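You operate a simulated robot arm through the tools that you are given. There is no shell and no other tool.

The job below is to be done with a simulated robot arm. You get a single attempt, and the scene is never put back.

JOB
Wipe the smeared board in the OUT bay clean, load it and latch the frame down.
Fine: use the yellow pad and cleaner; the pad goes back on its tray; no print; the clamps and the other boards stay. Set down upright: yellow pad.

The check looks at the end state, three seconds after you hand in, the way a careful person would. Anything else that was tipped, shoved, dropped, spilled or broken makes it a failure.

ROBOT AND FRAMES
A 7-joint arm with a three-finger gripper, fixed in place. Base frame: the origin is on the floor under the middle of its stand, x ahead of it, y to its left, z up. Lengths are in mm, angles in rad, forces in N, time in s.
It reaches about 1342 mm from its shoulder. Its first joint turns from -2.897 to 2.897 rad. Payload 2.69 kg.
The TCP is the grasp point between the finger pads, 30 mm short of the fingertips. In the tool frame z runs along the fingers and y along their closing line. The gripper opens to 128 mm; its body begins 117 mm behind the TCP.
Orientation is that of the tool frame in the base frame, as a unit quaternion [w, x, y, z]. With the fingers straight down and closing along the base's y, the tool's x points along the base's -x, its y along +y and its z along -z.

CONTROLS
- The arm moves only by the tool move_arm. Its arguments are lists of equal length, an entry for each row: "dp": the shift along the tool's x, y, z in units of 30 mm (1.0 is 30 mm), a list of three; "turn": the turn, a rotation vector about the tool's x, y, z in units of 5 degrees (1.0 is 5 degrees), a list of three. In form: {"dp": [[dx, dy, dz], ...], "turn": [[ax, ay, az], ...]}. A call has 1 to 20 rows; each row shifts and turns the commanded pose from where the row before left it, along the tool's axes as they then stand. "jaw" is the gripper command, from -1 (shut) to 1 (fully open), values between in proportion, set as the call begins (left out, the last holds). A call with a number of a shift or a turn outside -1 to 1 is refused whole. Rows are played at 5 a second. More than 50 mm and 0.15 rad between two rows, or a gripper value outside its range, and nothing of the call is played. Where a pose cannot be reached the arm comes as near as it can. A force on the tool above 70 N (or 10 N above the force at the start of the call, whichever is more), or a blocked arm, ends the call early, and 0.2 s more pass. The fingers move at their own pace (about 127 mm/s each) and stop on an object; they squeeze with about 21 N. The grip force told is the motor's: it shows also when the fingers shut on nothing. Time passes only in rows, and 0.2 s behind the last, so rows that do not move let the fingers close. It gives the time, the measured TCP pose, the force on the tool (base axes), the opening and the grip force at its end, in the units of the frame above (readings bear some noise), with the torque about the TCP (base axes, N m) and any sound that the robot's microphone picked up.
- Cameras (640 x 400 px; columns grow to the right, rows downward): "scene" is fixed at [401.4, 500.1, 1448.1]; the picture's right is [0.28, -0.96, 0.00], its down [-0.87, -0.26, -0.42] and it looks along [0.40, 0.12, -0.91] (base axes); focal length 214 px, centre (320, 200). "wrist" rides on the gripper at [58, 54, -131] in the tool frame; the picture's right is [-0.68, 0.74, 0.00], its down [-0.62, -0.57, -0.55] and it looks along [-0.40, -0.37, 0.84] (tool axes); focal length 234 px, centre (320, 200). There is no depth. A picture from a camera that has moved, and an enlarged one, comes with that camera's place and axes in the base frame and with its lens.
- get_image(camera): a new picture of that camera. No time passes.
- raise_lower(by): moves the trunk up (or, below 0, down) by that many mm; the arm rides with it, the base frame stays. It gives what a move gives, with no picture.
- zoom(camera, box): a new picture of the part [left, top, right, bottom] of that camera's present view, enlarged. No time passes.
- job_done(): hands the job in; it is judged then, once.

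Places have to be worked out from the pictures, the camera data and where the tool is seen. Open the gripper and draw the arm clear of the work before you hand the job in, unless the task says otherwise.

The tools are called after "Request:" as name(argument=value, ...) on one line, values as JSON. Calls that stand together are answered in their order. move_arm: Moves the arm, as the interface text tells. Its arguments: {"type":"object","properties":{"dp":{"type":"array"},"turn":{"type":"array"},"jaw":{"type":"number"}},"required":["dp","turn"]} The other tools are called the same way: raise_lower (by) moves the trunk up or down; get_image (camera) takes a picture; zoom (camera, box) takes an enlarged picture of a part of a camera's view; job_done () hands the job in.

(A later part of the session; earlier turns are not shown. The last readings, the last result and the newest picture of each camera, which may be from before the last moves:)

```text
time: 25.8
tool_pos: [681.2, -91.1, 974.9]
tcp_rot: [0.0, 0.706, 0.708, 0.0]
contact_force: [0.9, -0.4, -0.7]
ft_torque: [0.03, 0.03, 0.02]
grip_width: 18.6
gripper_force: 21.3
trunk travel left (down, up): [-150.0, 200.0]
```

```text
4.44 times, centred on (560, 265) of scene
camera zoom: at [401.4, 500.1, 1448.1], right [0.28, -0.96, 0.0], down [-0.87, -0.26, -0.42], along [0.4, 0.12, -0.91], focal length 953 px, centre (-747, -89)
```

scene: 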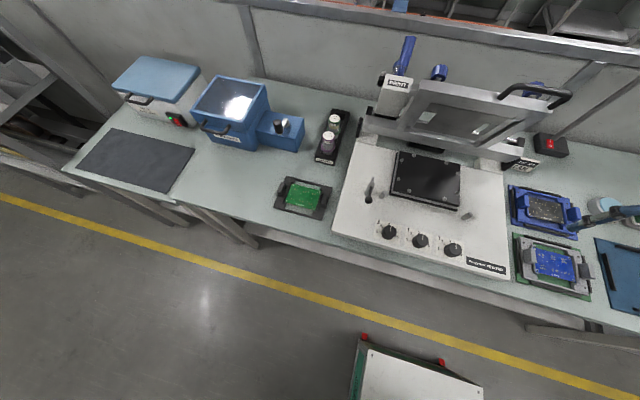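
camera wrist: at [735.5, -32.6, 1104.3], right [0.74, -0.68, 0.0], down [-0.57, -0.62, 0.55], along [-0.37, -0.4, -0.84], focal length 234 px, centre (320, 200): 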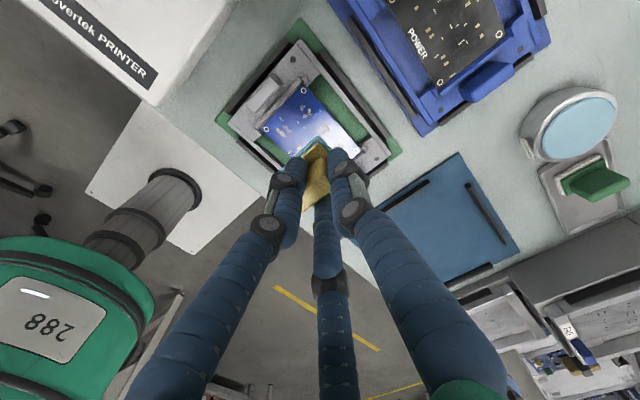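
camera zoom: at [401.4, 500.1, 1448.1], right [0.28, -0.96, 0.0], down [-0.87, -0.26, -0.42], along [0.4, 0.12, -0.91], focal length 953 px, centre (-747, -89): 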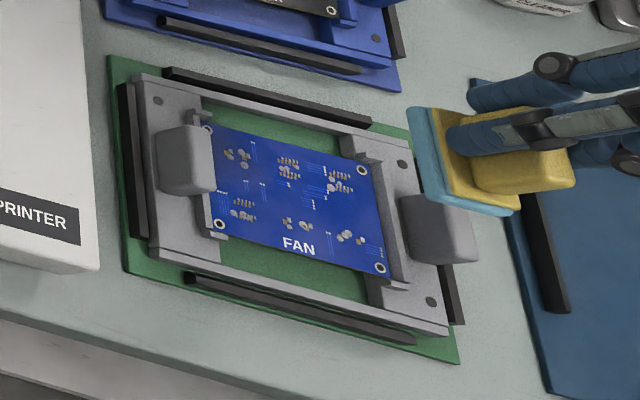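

The FAN board centres at about (667,−93), holes spanning 61×91 mm; smears lie within x 648–690, y −55…−128, which the pad (≈49×33 mm) covers with y-strokes at x≈667. I position over the centre and lower in steps to contact.

Request:
move_arm(dp=[[-0.13, -0.19, 0.8], [0, 0, 0.8], [0, 0, 0.8], [0, 0, 0.1]], turn=[[0, 0, 0], [0, 0, 0], [0, 0, 0], [0, 0, 0]])

Request:
zoom(camera="scene", box=[510, 220, 610, 310])

Request:
zoom(camera="wrist", box=[220, 50, 420, 200])

```text
time: 26.8
tool_pos: [674.1, -95.9, 896.5]
tcp_rot: [0.0, 0.707, 0.707, -0.001]
contact_force: [-0.4, 0.8, 0.6]
ft_torque: [0.01, 0.0, 0.01]
grip_width: 19.1
gripper_force: 21.1
trunk travel left (down, up): [-150.0, 200.0]
```

```text
4.44 times, centred on (560, 265) of scene
camera zoom: at [401.4, 500.1, 1448.1], right [0.28, -0.96, 0.0], down [-0.87, -0.26, -0.42], along [0.4, 0.12, -0.91], focal length 953 px, centre (-747, -89)
```

zoom: 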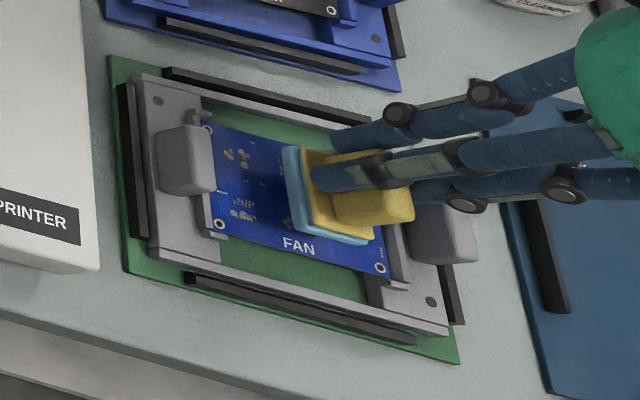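

```text
2.67 times, centred on (320, 125) of wrist
camera zoom: at [729.7, -36.6, 1028.4], right [0.74, -0.68, 0.0], down [-0.56, -0.62, 0.55], along [-0.37, -0.4, -0.84], focal length 624 px, centre (320, 400)
```

zoom: 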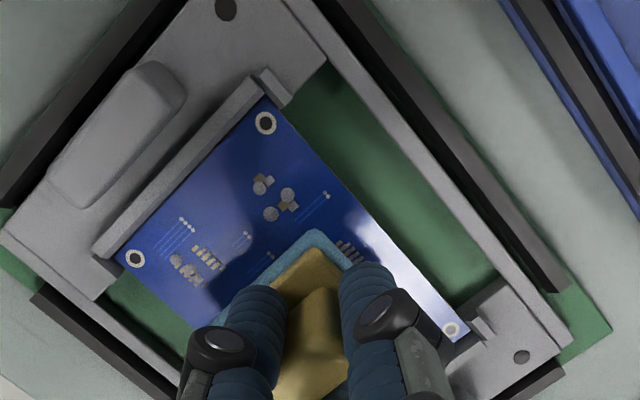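

No contact yet at z=896.5. I continue in 2 mm steps.

Request:
move_arm(dp=[[0, 0, 0.07], [0, 0, 0]], turn=[[0, 0, 0], [0, 0, 0]])

Request:
move_arm(dp=[[0, 0, 0.07], [0, 0, 0]], turn=[[0, 0, 0], [0, 0, 0]])

```text
time: 27.4
tool_pos: [674.1, -95.9, 896.0]
tcp_rot: [-0.001, 0.707, 0.707, 0.0]
contact_force: [0.7, 0.6, -1.5]
ft_torque: [0.0, -0.01, 0.0]
grip_width: 19.0
gripper_force: 21.1
trunk travel left (down, up): [-150.0, 200.0]
```

```text
time: 28.0
tool_pos: [674.3, -96.6, 894.3]
tcp_rot: [0.0, 0.707, 0.707, 0.0]
contact_force: [-0.1, -0.4, -0.3]
ft_torque: [-0.02, 0.04, 0.0]
grip_width: 19.0
gripper_force: 21.1
trunk travel left (down, up): [-150.0, 200.0]
```

Request:
move_arm(dp=[[0, 0, 0.07], [0, 0, 0]], turn=[[0, 0, 0], [0, 0, 0]])

Request:
move_arm(dp=[[0, 0, 0.07], [0, 0, 0]], turn=[[0, 0, 0], [0, 0, 0]])

Request:
move_arm(dp=[[0, 0, 0.07], [0, 0, 0]], turn=[[0, 0, 0], [0, 0, 0]])

```text
time: 28.6
tool_pos: [674.4, -96.3, 891.5]
tcp_rot: [-0.001, 0.707, 0.708, 0.0]
contact_force: [-0.8, -0.3, 0.5]
ft_torque: [-0.01, -0.02, 0.04]
grip_width: 18.9
gripper_force: 20.7
trunk travel left (down, up): [-150.0, 200.0]
```

```text
time: 29.2
tool_pos: [675.7, -94.7, 890.0]
tcp_rot: [-0.001, 0.707, 0.707, 0.0]
contact_force: [0.1, -0.5, -0.4]
ft_torque: [0.02, 0.04, 0.01]
grip_width: 19.0
gripper_force: 21.7
trunk travel left (down, up): [-150.0, 200.0]
```

```text
time: 29.8
tool_pos: [674.7, -96.3, 887.1]
tcp_rot: [0.0, 0.706, 0.708, 0.0]
contact_force: [-0.4, 0.5, -0.5]
ft_torque: [0.03, 0.02, -0.03]
grip_width: 19.0
gripper_force: 21.2
trunk travel left (down, up): [-150.0, 200.0]
```

Request:
zoom(camera="scene", box=[530, 240, 590, 290])

Request:
move_arm(dp=[[0, 0, 0.06], [0, 0, 0]], turn=[[0, 0, 0], [0, 0, 0]])

```text
8.00 times, centred on (560, 265) of scene
camera zoom: at [401.4, 500.1, 1448.1], right [0.28, -0.96, 0.0], down [-0.87, -0.26, -0.42], along [0.4, 0.12, -0.91], focal length 1716 px, centre (-1600, -320)
```

zoom: 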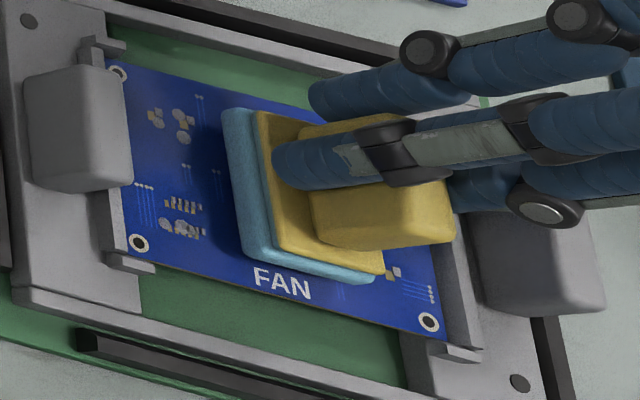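

```text
time: 30.4
tool_pos: [675.0, -95.7, 885.9]
tcp_rot: [0.0, 0.707, 0.708, 0.001]
contact_force: [-0.7, 0.0, -0.1]
ft_torque: [0.04, 0.0, -0.03]
grip_width: 18.8
gripper_force: 21.2
trunk travel left (down, up): [-150.0, 200.0]
```

Still free, close to contact. Continuing with ~1.5 mm steps.

Request:
move_arm(dp=[[0, 0, 0.06], [0, 0, 0]], turn=[[0, 0, 0], [0, 0, 0]])

Request:
move_arm(dp=[[0, 0, 0.05], [0, 0, 0]], turn=[[0, 0, 0], [0, 0, 0]])

Request:
move_arm(dp=[[0, 0, 0.05], [0, 0, 0]], turn=[[0, 0, 0], [0, 0, 0]])

```text
time: 31.0
tool_pos: [673.8, -95.5, 884.1]
tcp_rot: [0.001, 0.706, 0.708, 0.0]
contact_force: [-0.8, -0.5, 4.0]
ft_torque: [0.03, 0.03, 0.02]
grip_width: 19.0
gripper_force: 20.8
trunk travel left (down, up): [-150.0, 200.0]
```

```text
time: 31.6
tool_pos: [674.1, -94.9, 884.7]
tcp_rot: [0.001, 0.706, 0.708, 0.001]
contact_force: [-0.9, 0.7, 16.9]
ft_torque: [0.01, 0.25, -0.03]
grip_width: 18.9
gripper_force: 20.9
trunk travel left (down, up): [-150.0, 200.0]
```

```text
time: 32.2
tool_pos: [675.9, -96.2, 882.4]
tcp_rot: [0.001, 0.708, 0.707, 0.0]
contact_force: [2.1, 1.0, 19.0]
ft_torque: [0.04, 0.08, -0.02]
grip_width: 18.8
gripper_force: 21.0
trunk travel left (down, up): [-150.0, 200.0]
```

Contact at TCP z≈884; now 19 N, a bit much. I back off ~1 mm and make strokes along y between −68 and −124.

Request:
move_arm(dp=[[0, 0, -0.03], [0.3, 0, 0], [0.3, 0, 0], [0.3, 0, 0], [-0.31, 0, 0], [-0.31, 0, 0], [-0.31, 0, 0], [-0.31, 0, 0], [-0.31, 0, 0], [-0.31, 0, 0]], turn=[[0, 0, 0], [0, 0, 0], [0, 0, 0], [0, 0, 0], [0, 0, 0], [0, 0, 0], [0, 0, 0], [0, 0, 0], [0, 0, 0], [0, 0, 0]])

Request:
zoom(camera="scene", box=[520, 230, 600, 300])

Request:
zoom(camera="wrist", box=[220, 50, 420, 200])

```text
time: 34.4
tool_pos: [674.7, -124.6, 882.8]
tcp_rot: [0.0, 0.707, 0.707, 0.0]
contact_force: [-0.3, -0.7, 8.7]
ft_torque: [0.01, 0.03, -0.01]
grip_width: 18.8
gripper_force: 21.1
trunk travel left (down, up): [-150.0, 200.0]
```

```text
5.71 times, centred on (560, 265) of scene
camera zoom: at [401.4, 500.1, 1448.1], right [0.28, -0.96, 0.0], down [-0.87, -0.26, -0.42], along [0.4, 0.12, -0.91], focal length 1226 px, centre (-1051, -171)
```

zoom: 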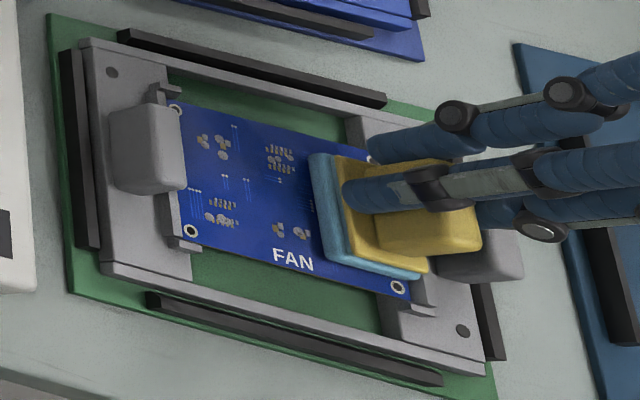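

```text
2.67 times, centred on (320, 125) of wrist
camera zoom: at [729.4, -65.7, 1013.0], right [0.74, -0.68, 0.0], down [-0.57, -0.62, 0.55], along [-0.37, -0.4, -0.84], focal length 624 px, centre (320, 400)
```

zoom: 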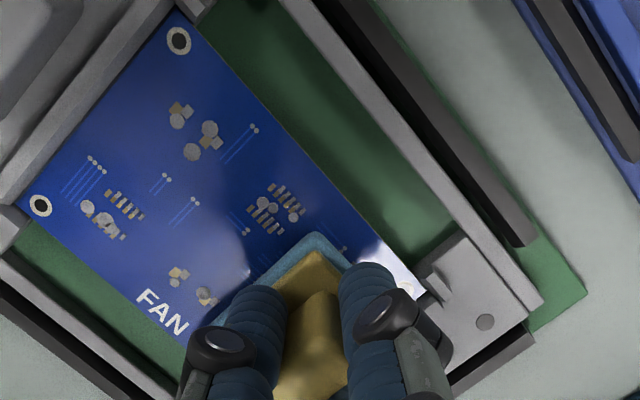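

The pass went well (≈9 N) but smears are still visible; more strokes are needed. I make several back-and-forth strokes.

Request:
move_arm(dp=[[0.31, 0, 0], [0.31, 0, 0], [0.31, 0, 0], [0.31, 0, 0], [0.31, 0, 0], [0.31, 0, 0], [-0.31, 0, 0], [-0.31, 0, 0], [-0.31, 0, 0], [-0.31, 0, 0], [-0.31, 0, 0], [-0.31, 0, 0], [0.31, 0, 0], [0.31, 0, 0], [0.31, 0, 0], [0.31, 0, 0], [0.31, 0, 0], [0.31, 0, 0]], turn=[[0, 0, 0], [0, 0, 0], [0, 0, 0], [0, 0, 0], [0, 0, 0], [0, 0, 0], [0, 0, 0], [0, 0, 0], [0, 0, 0], [0, 0, 0], [0, 0, 0], [0, 0, 0], [0, 0, 0], [0, 0, 0], [0, 0, 0], [0, 0, 0], [0, 0, 0], [0, 0, 0]])

Request:
zoom(camera="scene", box=[520, 230, 600, 300])

Request:
zoom(camera="wrist", box=[220, 50, 420, 200])

```text
time: 38.2
tool_pos: [676.1, -69.1, 882.3]
tcp_rot: [0.001, 0.707, 0.707, 0.0]
contact_force: [0.0, 1.1, -0.6]
ft_torque: [0.02, 0.03, 0.02]
grip_width: 18.9
gripper_force: 21.3
trunk travel left (down, up): [-150.0, 200.0]
```

```text
5.71 times, centred on (560, 265) of scene
camera zoom: at [401.4, 500.1, 1448.1], right [0.28, -0.96, 0.0], down [-0.87, -0.26, -0.42], along [0.4, 0.12, -0.91], focal length 1226 px, centre (-1051, -171)
```

zoom: 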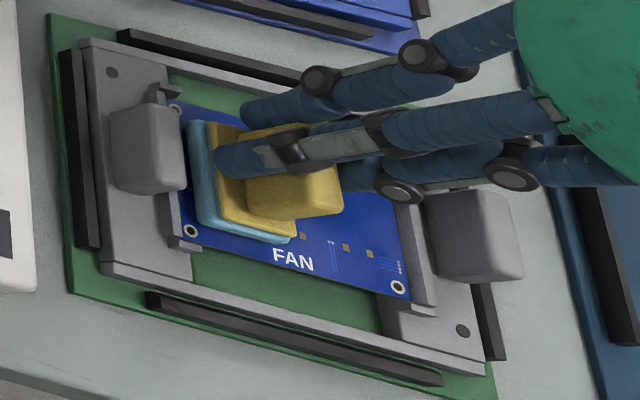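

```text
2.67 times, centred on (320, 125) of wrist
camera zoom: at [729.7, -9.8, 1013.1], right [0.74, -0.68, 0.0], down [-0.56, -0.62, 0.55], along [-0.37, -0.4, -0.84], focal length 624 px, centre (320, 400)
```

zoom: 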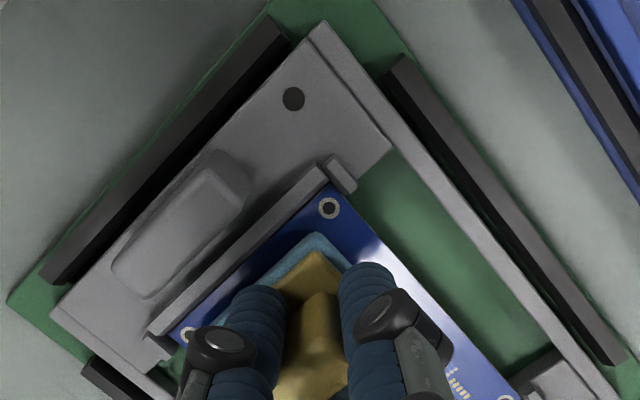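

The −y end is now clean; at the +y end there's no contact force (−0.6 N), so I lower slightly to regain contact there.

Request:
move_arm(dp=[[0, 0, 0.03], [0, 0, 0]], turn=[[0, 0, 0], [0, 0, 0]])

Request:
move_arm(dp=[[0, 0, 0.03], [0, 0, 0]], turn=[[0, 0, 0], [0, 0, 0]])

```text
time: 38.8
tool_pos: [674.0, -69.0, 883.0]
tcp_rot: [0.0, 0.707, 0.707, 0.0]
contact_force: [-0.6, -0.5, 6.9]
ft_torque: [-0.04, 0.09, 0.02]
grip_width: 18.8
gripper_force: 20.6
trunk travel left (down, up): [-150.0, 200.0]
```

```text
time: 39.4
tool_pos: [674.3, -69.1, 881.0]
tcp_rot: [0.0, 0.706, 0.708, 0.0]
contact_force: [-0.7, -0.7, 17.7]
ft_torque: [-0.05, 0.21, 0.0]
grip_width: 18.8
gripper_force: 20.8
trunk travel left (down, up): [-150.0, 200.0]
```

Contact restored (~18 N). I ease off half a millimetre and stroke mostly the +y half, finishing with full strokes.

Request:
move_arm(dp=[[0, 0, -0.02], [-0.31, 0, 0], [-0.31, 0, 0], [-0.31, 0, 0], [0.31, 0, 0], [0.31, 0, 0], [0.31, 0, 0], [-0.31, 0, 0], [-0.31, 0, 0], [-0.31, 0, 0], [0.31, 0, 0], [0.31, 0, 0], [0.31, 0, 0]], turn=[[0, 0, 0], [0, 0, 0], [0, 0, 0], [0, 0, 0], [0, 0, 0], [0, 0, 0], [0, 0, 0], [0, 0, 0], [0, 0, 0], [0, 0, 0], [0, 0, 0], [0, 0, 0], [0, 0, 0]])

Request:
move_arm(dp=[[-0.31, 0, 0], [-0.31, 0, 0], [-0.31, 0, 0], [-0.31, 0, 0], [-0.31, 0, 0], [-0.31, 0, 0]], turn=[[0, 0, 0], [0, 0, 0], [0, 0, 0], [0, 0, 0], [0, 0, 0], [0, 0, 0]])

Request:
zoom(camera="scene", box=[520, 230, 600, 300])

Request:
zoom(camera="wrist", box=[220, 50, 420, 200])

```text
time: 42.2
tool_pos: [674.7, -67.0, 880.4]
tcp_rot: [0.0, 0.706, 0.708, 0.0]
contact_force: [-0.4, -2.4, 12.9]
ft_torque: [-0.13, 0.14, 0.01]
grip_width: 18.7
gripper_force: 21.0
trunk travel left (down, up): [-150.0, 200.0]
```

```text
time: 43.6
tool_pos: [674.8, -125.1, 881.1]
tcp_rot: [0.0, 0.707, 0.707, 0.0]
contact_force: [0.0, -0.9, 8.6]
ft_torque: [-0.06, 0.06, 0.01]
grip_width: 18.9
gripper_force: 20.5
trunk travel left (down, up): [-150.0, 200.0]
```

```text
5.71 times, centred on (560, 265) of scene
camera zoom: at [401.4, 500.1, 1448.1], right [0.28, -0.96, 0.0], down [-0.87, -0.26, -0.42], along [0.4, 0.12, -0.91], focal length 1226 px, centre (-1051, -171)
```

zoom: 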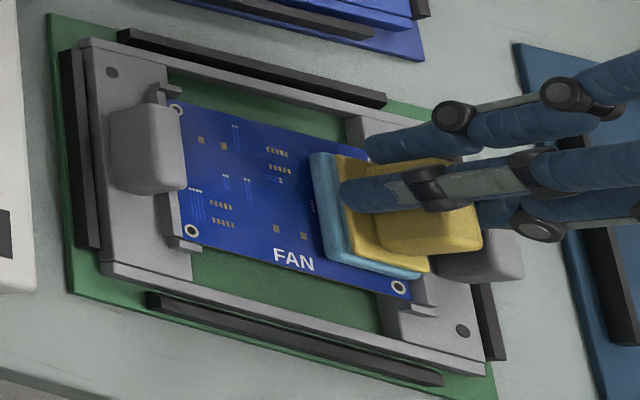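

```text
2.67 times, centred on (320, 125) of wrist
camera zoom: at [729.7, -66.1, 1011.5], right [0.74, -0.68, 0.0], down [-0.57, -0.62, 0.55], along [-0.37, -0.4, -0.84], focal length 624 px, centre (320, 400)
```

zoom: 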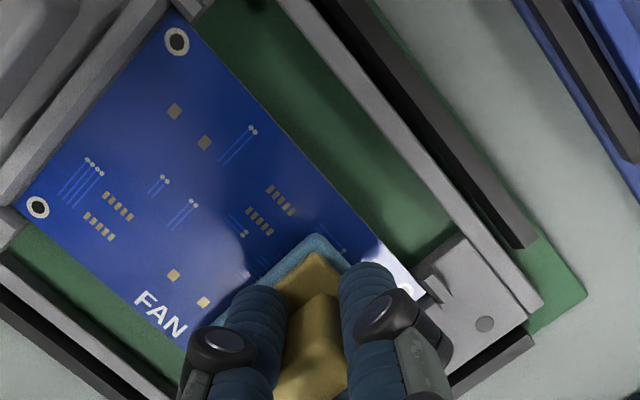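

The left part is fully clean. Two more strokes over the −y half, then I lift off and inspect the whole board.

Request:
move_arm(dp=[[0.31, 0, 0], [0.31, 0, 0], [0.31, 0, 0], [-0.31, 0, 0], [-0.31, 0, 0], [-0.31, 0, 0], [0.31, 0, 0], [0.31, 0, 0], [0.31, 0, 0], [0, 0, -0.5], [0, 0, -1], [0, 0, -1], [0, 0, -1]], turn=[[0, 0, 0], [0, 0, 0], [0, 0, 0], [0, 0, 0], [0, 0, 0], [0, 0, 0], [0, 0, 0], [0, 0, 0], [0, 0, 0], [0, 0, 0], [0, 0, 0], [0, 0, 0], [0, 0, 0]])

Request:
zoom(camera="scene", box=[520, 230, 600, 300])

Request:
zoom(camera="wrist", box=[220, 50, 420, 200])

```text
time: 46.4
tool_pos: [675.4, -95.9, 985.2]
tcp_rot: [-0.001, 0.707, 0.707, -0.001]
contact_force: [0.3, 0.4, -0.3]
ft_torque: [0.0, -0.04, 0.01]
grip_width: 18.9
gripper_force: 20.7
trunk travel left (down, up): [-150.0, 200.0]
```

```text
5.71 times, centred on (560, 265) of scene
camera zoom: at [401.4, 500.1, 1448.1], right [0.28, -0.96, 0.0], down [-0.87, -0.26, -0.42], along [0.4, 0.12, -0.91], focal length 1226 px, centre (-1051, -171)
```

zoom: 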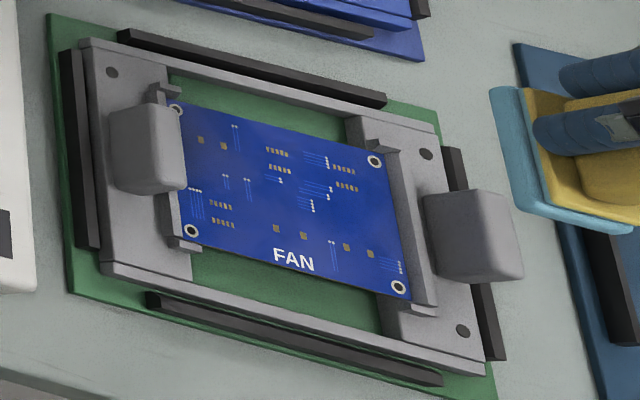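

```text
2.67 times, centred on (320, 125) of wrist
camera zoom: at [730.4, -37.6, 1116.0], right [0.74, -0.68, 0.0], down [-0.56, -0.62, 0.55], along [-0.37, -0.4, -0.84], focal length 624 px, centre (320, 400)
```

zoom: 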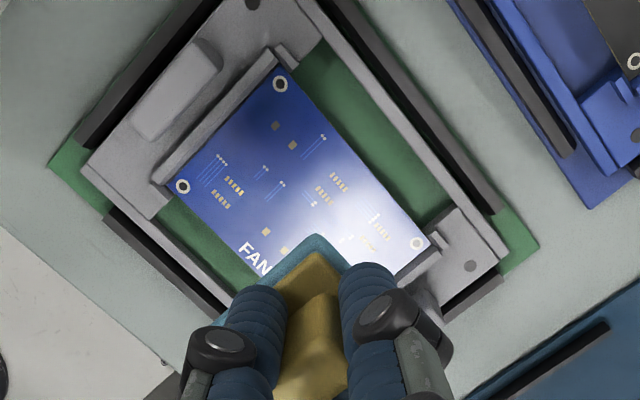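

The board looks clean; a closer zoom confirms before I return the pad.

Request:
zoom(camera="scene", box=[535, 245, 580, 283])

Request:
get_image(camera="wrist")

```text
10.53 times, centred on (558, 264) of scene
camera zoom: at [401.4, 500.1, 1448.1], right [0.28, -0.96, 0.0], down [-0.87, -0.26, -0.42], along [0.4, 0.12, -0.91], focal length 2258 px, centre (-2180, -474)
```

zoom: 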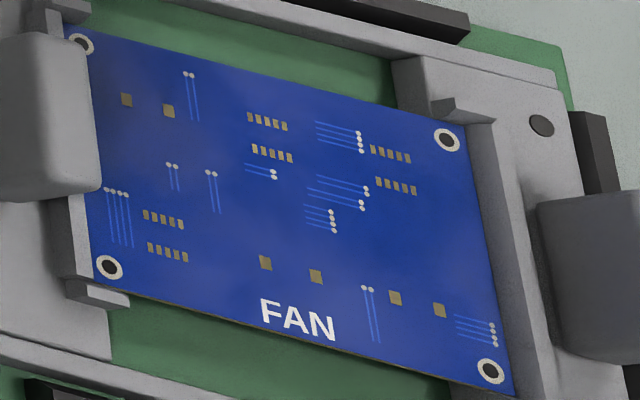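

```text
taken
camera wrist: at [730.4, -37.6, 1116.0], right [0.74, -0.68, 0.0], down [-0.56, -0.62, 0.55], along [-0.37, -0.4, -0.84], focal length 234 px, centre (320, 200)
```

wrist: 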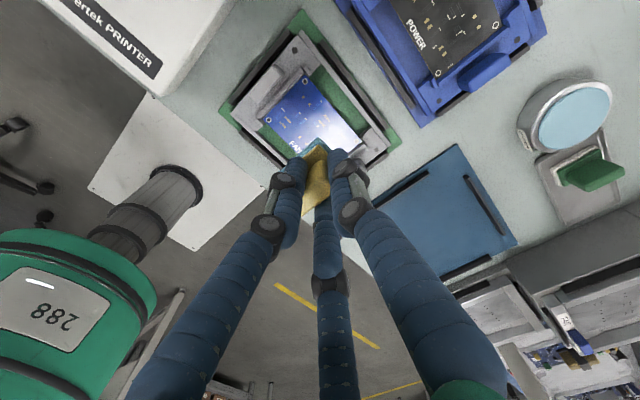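

Board is spotless. I carry the pad back to above its original spot on the tray (TCP (903.4,−436.3)).

Request:
move_arm(dp=[[-0.9456, 0.6333, 0], [-0.9456, 0.6333, 0], [-0.9456, 0.6333, 0], [-0.9456, 0.6333, 0], [-0.9456, 0.6333, 0], [-0.9456, 0.6333, 0], [-0.9456, 0.6333, 0], [-0.9456, 0.6333, 0], [-0.9456, 0.6333, 0], [-0.9456, 0.6333, 0], [-0.9456, 0.6333, 0], [-0.9456, 0.6333, 0], [0, 0, 0.8], [0, 0, 0.8], [0, 0, 0]], turn=[[0, 0, 0], [0, 0, 0], [0, 0, 0], [0, 0, 0], [0, 0, 0], [0, 0, 0], [0, 0, 0], [0, 0, 0], [0, 0, 0], [0, 0, 0], [0, 0, 0], [0, 0, 0], [0, 0, 0], [0, 0, 0], [0, 0, 0]])

Request:
get_image(camera="wrist")

Request:
zoom(camera="wrist", box=[230, 60, 410, 200])

```text
time: 49.6
tool_pos: [905.2, -436.8, 938.7]
tcp_rot: [0.0, 0.707, 0.707, 0.0]
contact_force: [0.9, -1.1, -0.5]
ft_torque: [0.01, 0.06, 0.02]
grip_width: 18.9
gripper_force: 21.0
trunk travel left (down, up): [-150.0, 200.0]
```

```text
taken
camera wrist: at [959.2, -378.7, 1068.8], right [0.74, -0.68, 0.0], down [-0.56, -0.62, 0.55], along [-0.37, -0.4, -0.84], focal length 234 px, centre (320, 200)
```

wrist: 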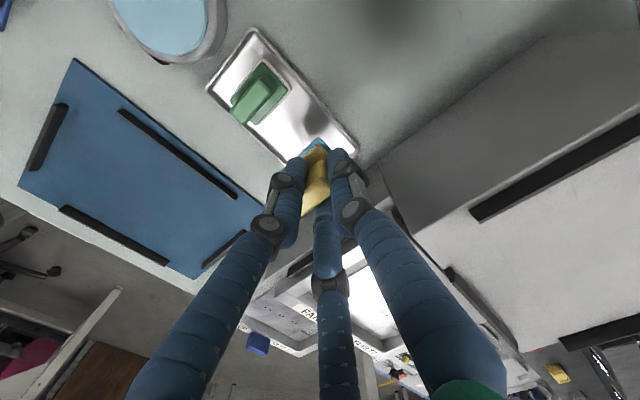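

```text
2.86 times, centred on (320, 130) of wrist
camera zoom: at [959.2, -378.7, 1068.8], right [0.74, -0.68, 0.0], down [-0.56, -0.62, 0.55], along [-0.37, -0.4, -0.84], focal length 669 px, centre (320, 400)
```

zoom: 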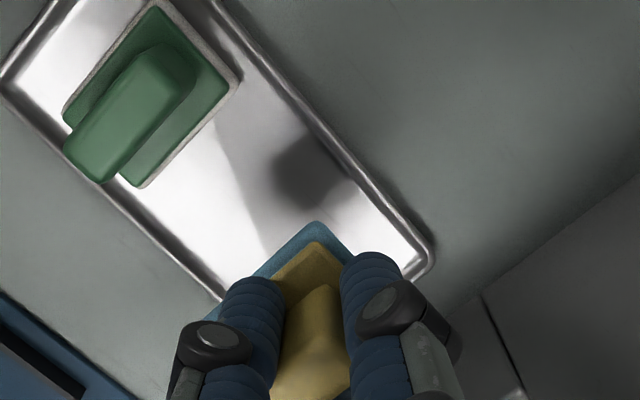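

Alignment matches the pick-up. I lower to z≈880, then in small steps until the pad touches the tray.

Request:
move_arm(dp=[[0, -0.05, 0.6], [0, 0, 0.6], [0, 0, 0.6], [0, 0, 0.1], [0, 0, 0]], turn=[[0, 0, 0], [0, 0, 0], [0, 0, 0], [0, 0, 0], [0, 0, 0]])

Request:
move_arm(dp=[[0, 0, 0.07], [0, 0, 0]], turn=[[0, 0, 0], [0, 0, 0]])

Request:
move_arm(dp=[[0, 0, 0.07], [0, 0, 0]], turn=[[0, 0, 0], [0, 0, 0]])

```text
time: 50.8
tool_pos: [902.3, -436.5, 881.8]
tcp_rot: [0.0, 0.707, 0.707, 0.0]
contact_force: [-0.4, -0.1, 0.2]
ft_torque: [0.03, -0.01, 0.05]
grip_width: 19.0
gripper_force: 21.2
trunk travel left (down, up): [-150.0, 200.0]
```

```text
time: 51.4
tool_pos: [902.4, -437.6, 879.1]
tcp_rot: [0.0, 0.706, 0.708, 0.001]
contact_force: [-0.8, -0.3, -0.4]
ft_torque: [-0.06, 0.03, 0.0]
grip_width: 18.9
gripper_force: 21.5
trunk travel left (down, up): [-150.0, 200.0]
```

```text
time: 52.0
tool_pos: [902.4, -436.6, 875.6]
tcp_rot: [0.0, 0.707, 0.708, 0.0]
contact_force: [-0.7, 0.7, 1.2]
ft_torque: [0.01, -0.03, 0.02]
grip_width: 18.8
gripper_force: 21.0
trunk travel left (down, up): [-150.0, 200.0]
```

Request:
move_arm(dp=[[0, 0, 0.06], [0, 0, 0]], turn=[[0, 0, 0], [0, 0, 0]])

Request:
move_arm(dp=[[0, 0, 0.06], [0, 0, 0]], turn=[[0, 0, 0], [0, 0, 0]])

```text
time: 52.6
tool_pos: [902.4, -436.9, 875.2]
tcp_rot: [0.001, 0.707, 0.708, 0.001]
contact_force: [0.5, 0.0, -1.5]
ft_torque: [0.03, 0.01, 0.04]
grip_width: 19.2
gripper_force: 20.7
trunk travel left (down, up): [-150.0, 200.0]
```

```text
time: 53.2
tool_pos: [901.4, -436.7, 873.0]
tcp_rot: [0.0, 0.707, 0.707, 0.0]
contact_force: [0.6, -0.1, -0.2]
ft_torque: [0.0, -0.03, 0.0]
grip_width: 18.9
gripper_force: 20.9
trunk travel left (down, up): [-150.0, 200.0]
```

Request:
move_arm(dp=[[0, 0, 0.05], [0, 0, 0]], turn=[[0, 0, 0], [0, 0, 0]])

Request:
move_arm(dp=[[0, 0, 0.05], [0, 0, 0]], turn=[[0, 0, 0], [0, 0, 0]])

```text
time: 53.8
tool_pos: [901.8, -436.7, 871.0]
tcp_rot: [0.0, 0.707, 0.707, 0.0]
contact_force: [0.5, -0.4, -0.8]
ft_torque: [-0.02, 0.02, 0.0]
grip_width: 19.1
gripper_force: 21.3
trunk travel left (down, up): [-150.0, 200.0]
```

```text
time: 54.4
tool_pos: [901.8, -436.0, 870.5]
tcp_rot: [-0.001, 0.706, 0.708, 0.0]
contact_force: [0.0, 0.5, 0.2]
ft_torque: [0.0, -0.02, 0.02]
grip_width: 19.0
gripper_force: 21.0
trunk travel left (down, up): [-150.0, 200.0]
```

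No contact yet (the pad slid up a few mm in the grip while pressing). I continue in small steps.

Request:
move_arm(dp=[[0, 0, 0.05], [0, 0, 0]], turn=[[0, 0, 0], [0, 0, 0]])

Request:
move_arm(dp=[[0, 0, 0.05], [0, 0, 0]], turn=[[0, 0, 0], [0, 0, 0]])

Request:
zoom(camera="scene", box=[600, 180, 640, 250])

```text
time: 55.0
tool_pos: [900.8, -436.7, 870.6]
tcp_rot: [0.0, 0.707, 0.708, 0.0]
contact_force: [-0.1, 0.1, 1.9]
ft_torque: [0.01, -0.05, 0.01]
grip_width: 19.1
gripper_force: 21.0
trunk travel left (down, up): [-150.0, 200.0]
```

```text
time: 55.6
tool_pos: [901.5, -435.6, 868.5]
tcp_rot: [0.002, 0.707, 0.708, 0.0]
contact_force: [-1.7, 0.6, 11.9]
ft_torque: [0.07, 0.23, -0.04]
grip_width: 19.2
gripper_force: 21.7
trunk travel left (down, up): [-150.0, 200.0]
```

```text
5.71 times, centred on (620, 215) of scene
camera zoom: at [401.4, 500.1, 1448.1], right [0.28, -0.96, 0.0], down [-0.87, -0.26, -0.42], along [0.4, 0.12, -0.91], focal length 1226 px, centre (-1394, 114)
```

zoom: 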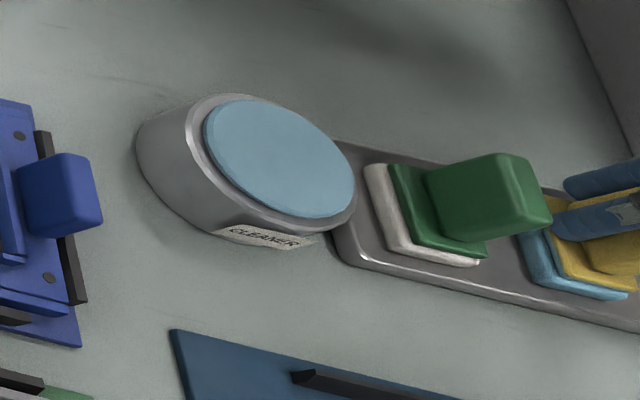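

Pad is down on the tray (12 N). I ease off ~0.8 mm, open the fingers to half and look before lifting.

Request:
move_arm(dp=[[0, 0, -0.03], [0, 0, 0]], turn=[[0, 0, 0], [0, 0, 0]])

Request:
move_arm(dp=[[0, 0, 0], [0, 0, 0], [0, 0, 0], [0, 0, 0]], turn=[[0, 0, 0], [0, 0, 0], [0, 0, 0], [0, 0, 0]], jaw=0)

Request:
zoom(camera="wrist", box=[220, 80, 420, 240])

```text
time: 56.2
tool_pos: [901.6, -435.5, 867.8]
tcp_rot: [0.0, 0.706, 0.708, 0.0]
contact_force: [2.1, -1.1, 8.2]
ft_torque: [-0.03, -0.02, 0.01]
grip_width: 18.8
gripper_force: 20.9
trunk travel left (down, up): [-150.0, 200.0]
```

```text
time: 57.2
tool_pos: [901.1, -436.6, 869.0]
tcp_rot: [0.0, 0.706, 0.708, -0.001]
contact_force: [0.3, -0.3, -0.1]
ft_torque: [-0.02, -0.04, -0.02]
grip_width: 64.0
gripper_force: 0.0
trunk travel left (down, up): [-150.0, 200.0]
```

```text
2.50 times, centred on (320, 160) of wrist
camera zoom: at [956.5, -377.8, 998.6], right [0.74, -0.68, 0.0], down [-0.56, -0.62, 0.55], along [-0.37, -0.4, -0.84], focal length 585 px, centre (320, 300)
```

zoom: 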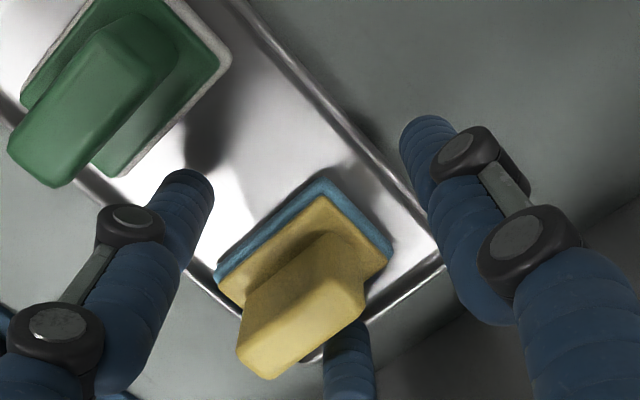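

The pad stands flat on the tray, fingers clear. I lift straight up.

Request:
move_arm(dp=[[0, 0, -0.7], [0, 0, -1], [0, 0, -1], [0, 0, -1], [0, 0, -0.5]], turn=[[0, 0, 0], [0, 0, 0], [0, 0, 0], [0, 0, 0], [0, 0, 0]])

Request:
zoom(camera="wrist", box=[220, 40, 420, 200])

Request:
zoom(camera="scene", box=[580, 160, 640, 260])

```text
time: 58.4
tool_pos: [902.0, -435.9, 995.2]
tcp_rot: [-0.001, 0.706, 0.708, 0.001]
contact_force: [0.5, -0.3, 0.4]
ft_torque: [-0.02, -0.01, 0.01]
grip_width: 63.9
gripper_force: 0.0
trunk travel left (down, up): [-150.0, 200.0]
```

```text
2.50 times, centred on (320, 120) of wrist
camera zoom: at [956.5, -377.8, 1125.2], right [0.74, -0.68, 0.0], down [-0.57, -0.62, 0.55], along [-0.37, -0.4, -0.84], focal length 585 px, centre (320, 400)
```

zoom: 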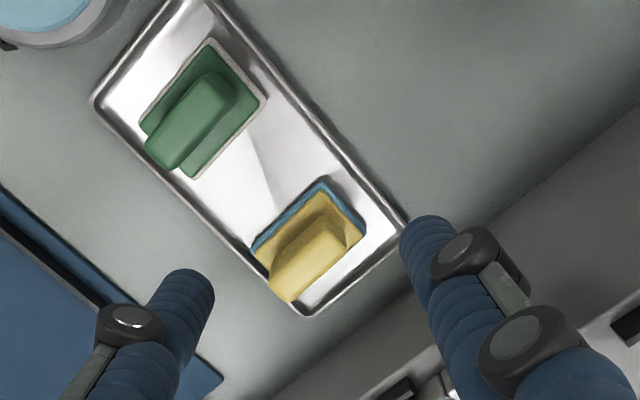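

```text
4.00 times, centred on (610, 210) of scene
camera zoom: at [401.4, 500.1, 1448.1], right [0.28, -0.96, 0.0], down [-0.87, -0.26, -0.42], along [0.4, 0.12, -0.91], focal length 858 px, centre (-840, 160)
```

zoom: 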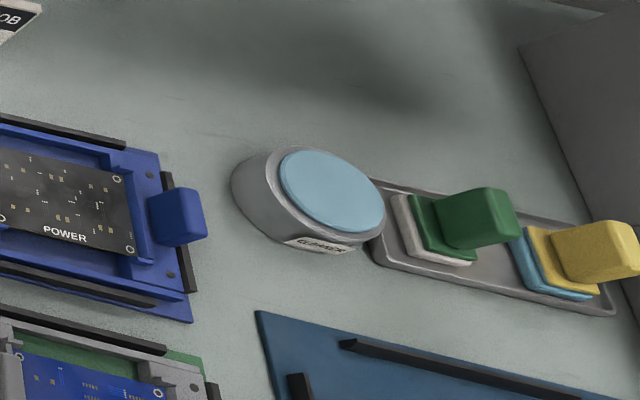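

The yellow pad is back, flat on its tray beside the green one. Next I turn the gripper to the opposite orientation (−90°, camera on the near right side) for handling the carrier, moving to open space first.

Request:
move_arm(dp=[[0.9, -0.75, -0.3], [0.9, -0.75, -0.3], [0.9, -0.75, -0.3], [0.9, -0.75, -0.3], [0.9, -0.75, -0.3], [0.9, -0.75, -0.3], [0.9, -0.75, -0.3], [0.9, -0.75, -0.3], [0.9, -0.75, -0.3], [0.9, -0.75, -0.3]], turn=[[0, 0, 0], [0, 0, 0], [0, 0, 0], [0, 0, 0], [0, 0, 0], [0, 0, 0], [0, 0, 0], [0, 0, 0], [0, 0, 0], [0, 0, 0]])

Request:
move_arm(dp=[[0, 0, 0], [0, 0, 0], [0, 0, 0], [0, 0, 0], [0, 0, 0], [0, 0, 0], [0, 0, 0], [0, 0, 0], [0, 0, 0], [0, 0, 0], [0, 0, 0], [0, 0, 0], [0, 0, 0], [0, 0, 0], [0, 0, 0], [0, 0, 0], [0, 0, 0], [0, 0, 0]], turn=[[0, 0, -1], [0, 0, -1], [0, 0, -1], [0, 0, -1], [0, 0, -1], [0, 0, -1], [0, 0, -1], [0, 0, -1], [0, 0, -1], [0, 0, -1], [0, 0, -1], [0, 0, -1], [0, 0, -1], [0, 0, -1], [0, 0, -1], [0, 0, -1], [0, 0, -1], [0, 0, -1]])

Request:
move_arm(dp=[[0, 0, 0], [0, 0, 0], [0, 0, 0], [0, 0, 0], [0, 0, 0], [0, 0, 0], [0, 0, 0], [0, 0, 0], [0, 0, 0], [0, 0, 0], [0, 0, 0], [0, 0, 0], [0, 0, 0], [0, 0, 0], [0, 0, 0], [0, 0, 0], [0, 0, 0], [0, 0, 0]], turn=[[0, 0, -1], [0, 0, -1], [0, 0, -1], [0, 0, -1], [0, 0, -1], [0, 0, -1], [0, 0, -1], [0, 0, -1], [0, 0, -1], [0, 0, -1], [0, 0, -1], [0, 0, -1], [0, 0, -1], [0, 0, -1], [0, 0, -1], [0, 0, -1], [0, 0, -1], [0, 0, -1]])

Request:
get_image(camera="wrist")

```text
time: 60.6
tool_pos: [676.2, -167.2, 1084.3]
tcp_rot: [0.001, 0.708, 0.707, -0.001]
contact_force: [0.9, 0.1, 0.1]
ft_torque: [0.0, 0.0, 0.01]
grip_width: 63.8
gripper_force: 0.1
trunk travel left (down, up): [-150.0, 200.0]
```

```text
time: 64.4
tool_pos: [677.2, -165.7, 1084.9]
tcp_rot: [0.0, -0.001, 1.0, 0.0]
contact_force: [-0.7, 0.5, -0.9]
ft_torque: [0.0, -0.01, -0.06]
grip_width: 64.1
gripper_force: 0.1
trunk travel left (down, up): [-150.0, 200.0]
```

```text
time: 68.2
tool_pos: [676.6, -165.8, 1083.8]
tcp_rot: [0.0, 0.708, -0.707, 0.0]
contact_force: [-0.1, 0.5, -0.2]
ft_torque: [0.0, 0.01, -0.02]
grip_width: 64.1
gripper_force: 0.0
trunk travel left (down, up): [-150.0, 200.0]
```

```text
taken
camera wrist: at [624.1, -225.3, 1214.6], right [-0.74, 0.67, 0.0], down [0.56, 0.62, 0.55], along [0.37, 0.4, -0.84], focal length 234 px, centre (320, 200)
```

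wrist: 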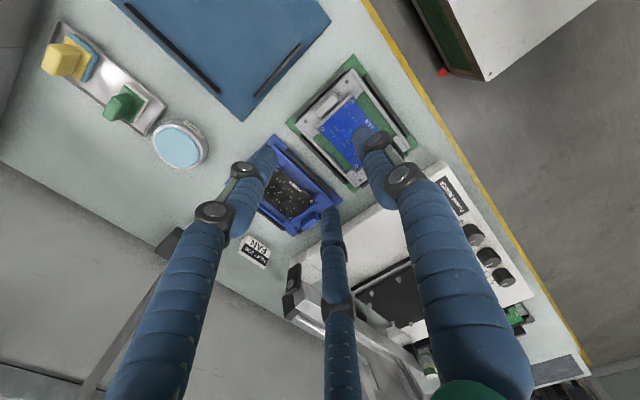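

Now the camera sits near-right looking left. I move to survey the printer nest, frame, handle and latch.

Request:
move_arm(dp=[[-0.961, -0.122, 0.08], [-0.961, -0.122, 0.08], [-0.961, -0.122, 0.08], [-0.961, -0.122, 0.08], [-0.961, -0.122, 0.08], [-0.961, -0.122, 0.08], [-0.961, -0.122, 0.08], [-0.961, -0.122, 0.08], [-0.961, -0.122, 0.08], [-0.961, -0.122, 0.08], [-0.961, -0.122, 0.08], [-0.961, -0.122, 0.08]], turn=[[0, 0, 0], [0, 0, 0], [0, 0, 0], [0, 0, 0], [0, 0, 0], [0, 0, 0], [0, 0, 0], [0, 0, 0], [0, 0, 0], [0, 0, 0], [0, 0, 0], [0, 0, 0]], jaw=1)

Request:
get_image(camera="wrist")

Request:
zoom(camera="wrist", box=[220, 60, 420, 240])

Request:
get_image(camera="scene")

```text
time: 70.8
tool_pos: [721.2, 177.7, 1054.4]
tcp_rot: [0.0, 0.707, -0.707, 0.0]
contact_force: [-0.6, 0.0, 0.9]
ft_torque: [0.01, -0.01, -0.02]
grip_width: 128.2
gripper_force: 0.1
trunk travel left (down, up): [-150.0, 200.0]
```

```text
taken
camera wrist: at [668.3, 120.2, 1185.4], right [-0.74, 0.68, 0.0], down [0.57, 0.62, 0.55], along [0.37, 0.4, -0.84], focal length 234 px, centre (320, 200)
```

wrist: 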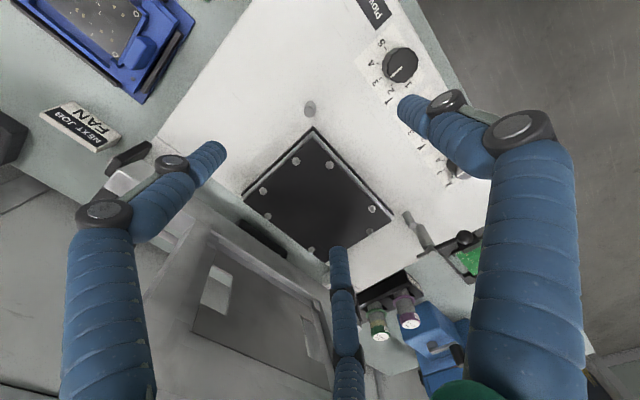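

```text
2.22 times, centred on (320, 150) of wrist
camera zoom: at [668.3, 120.2, 1185.4], right [-0.74, 0.68, 0.0], down [0.57, 0.62, 0.55], along [0.37, 0.4, -0.84], focal length 520 px, centre (320, 311)
```

zoom: 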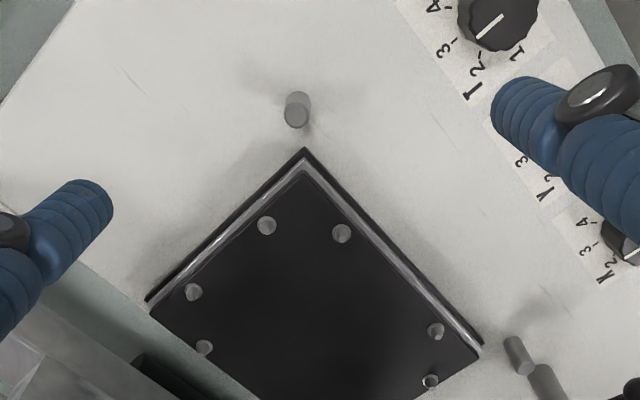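

```text
taken
```

scene: 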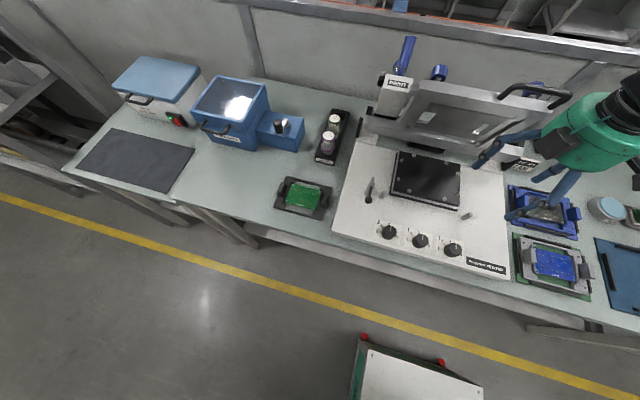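

Nest pins centre around (817,280) with tops z≈886. Let me zoom into the latch area and the frame from this viewpoint.

Request:
zoom(camera="wrist", box=[360, 180, 500, 320])

Request:
zoom(camera="wrist", box=[120, 180, 360, 400])

Request:
zoom(camera="scene", box=[350, 150, 420, 220])

Request:
zoom(camera="scene", box=[350, 30, 500, 160])

```text
2.86 times, centred on (430, 250) of wrist
camera zoom: at [668.3, 120.2, 1185.4], right [-0.74, 0.68, 0.0], down [0.57, 0.62, 0.55], along [0.37, 0.4, -0.84], focal length 669 px, centre (6, 57)
```

zoom: 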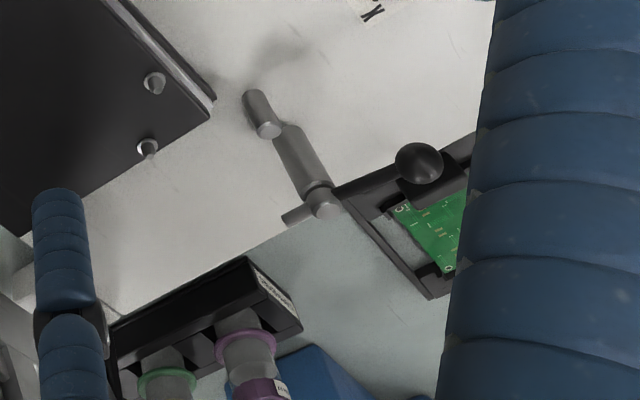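

```text
1.82 times, centred on (240, 290) of wrist
camera zoom: at [668.3, 120.2, 1185.4], right [-0.74, 0.68, 0.0], down [0.57, 0.62, 0.55], along [0.37, 0.4, -0.84], focal length 426 px, centre (466, 36)
```

zoom: 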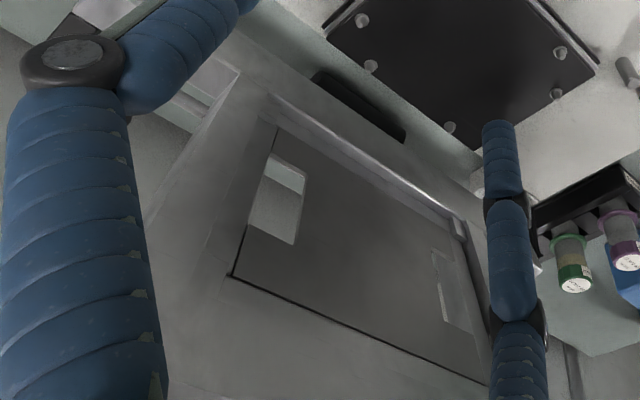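

```text
5.71 times, centred on (385, 185) of scene
camera zoom: at [401.4, 500.1, 1448.1], right [0.28, -0.96, 0.0], down [-0.87, -0.26, -0.42], along [0.4, 0.12, -0.91], focal length 1226 px, centre (-51, 286)
```

zoom: 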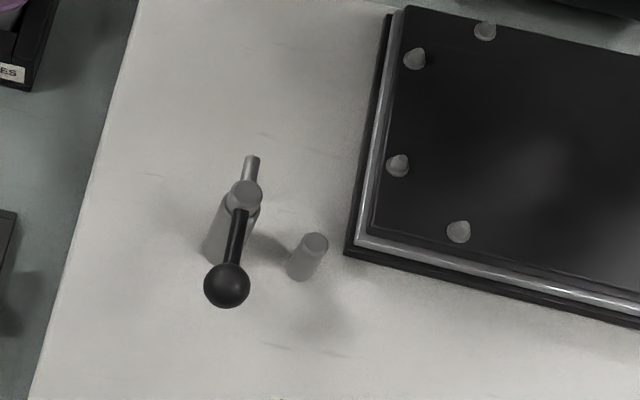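

```text
3.08 times, centred on (425, 95) of scene
camera zoom: at [401.4, 500.1, 1448.1], right [0.28, -0.96, 0.0], down [-0.87, -0.26, -0.42], along [0.4, 0.12, -0.91], focal length 660 px, centre (-3, 523)
```

zoom: 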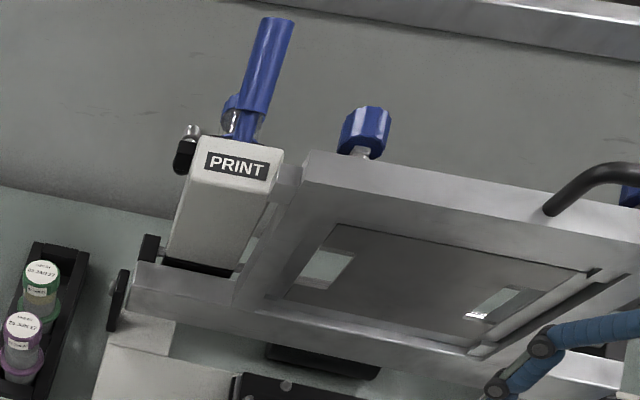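

The latch: pivot ≈(723,444,915), ball ≈(670,444,921), nose pointing +x; stop posts at ≈(722,402) and (723,159), z≈888. Now I go to the FAN carrier's right grip block to measure it close up.

Request:
move_arm(dp=[[0.95, 0.167, 0.2], [0.95, 0.167, 0.2], [0.95, 0.167, 0.2], [0.95, 0.167, 0.2], [0.95, 0.167, 0.2], [0.95, 0.167, 0.2], [0.95, 0.167, 0.2], [0.95, 0.167, 0.2], [0.95, 0.167, 0.2], [0.95, 0.167, 0.2], [0.95, 0.167, 0.2], [0.95, 0.167, 0.2], [0, 0, 0]], turn=[[0, 0, 0], [0, 0, 0], [0, 0, 0], [0, 0, 0], [0, 0, 0], [0, 0, 0], [0, 0, 0], [0, 0, 0], [0, 0, 0], [0, 0, 0], [0, 0, 0], [0, 0, 0], [0, 0, 0]], jaw=0)

Request:
get_image(camera="wrist")

Request:
zoom(camera="wrist", box=[220, 40, 440, 240])

```text
time: 73.6
tool_pos: [661.9, -164.5, 982.0]
tcp_rot: [0.0, 0.708, -0.707, 0.0]
contact_force: [0.0, -1.1, -0.5]
ft_torque: [0.03, 0.0, 0.02]
grip_width: 64.0
gripper_force: 0.0
trunk travel left (down, up): [-150.0, 200.0]
```

```text
taken
camera wrist: at [608.6, -222.3, 1112.8], right [-0.74, 0.68, 0.0], down [0.57, 0.62, 0.55], along [0.37, 0.4, -0.84], focal length 234 px, centre (320, 200)
```

wrist: 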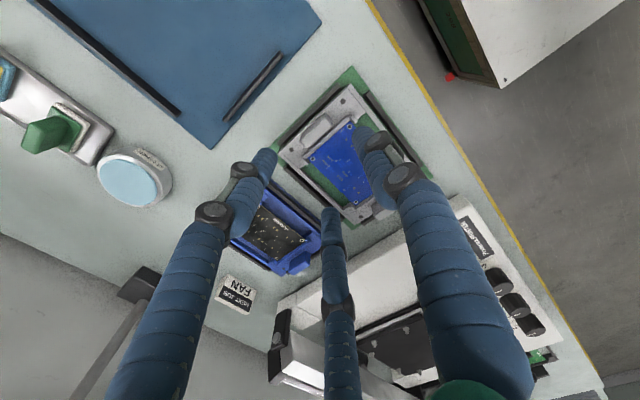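

```text
2.00 times, centred on (330, 140) of wrist
camera zoom: at [608.6, -222.3, 1112.8], right [-0.74, 0.68, 0.0], down [0.57, 0.62, 0.55], along [0.37, 0.4, -0.84], focal length 468 px, centre (300, 320)
```

zoom: 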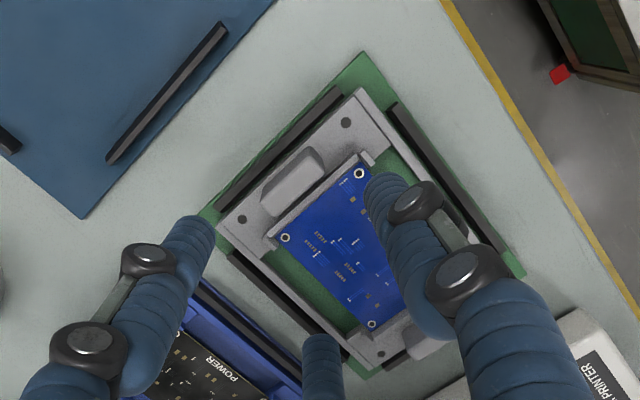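

I zoom into the right grip block for its exact outline.

Request:
zoom(camera="wrist", box=[270, 80, 370, 160])

Request:
zoom(camera="scene", box=[570, 245, 605, 290])

```text
5.00 times, centred on (320, 120) of wrist
camera zoom: at [608.6, -222.3, 1112.8], right [-0.74, 0.68, 0.0], down [0.57, 0.62, 0.55], along [0.37, 0.4, -0.84], focal length 1171 px, centre (320, 600)
```

zoom: 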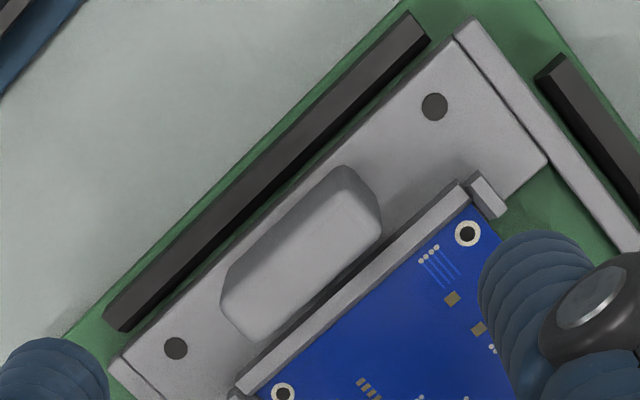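

```text
8.89 times, centred on (588, 268) of scene
camera zoom: at [401.4, 500.1, 1448.1], right [0.28, -0.96, 0.0], down [-0.87, -0.26, -0.42], along [0.4, 0.12, -0.91], focal length 1906 px, centre (-2058, -400)
```

zoom: 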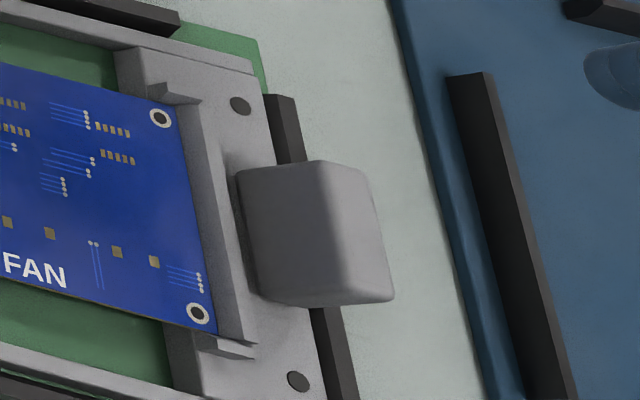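

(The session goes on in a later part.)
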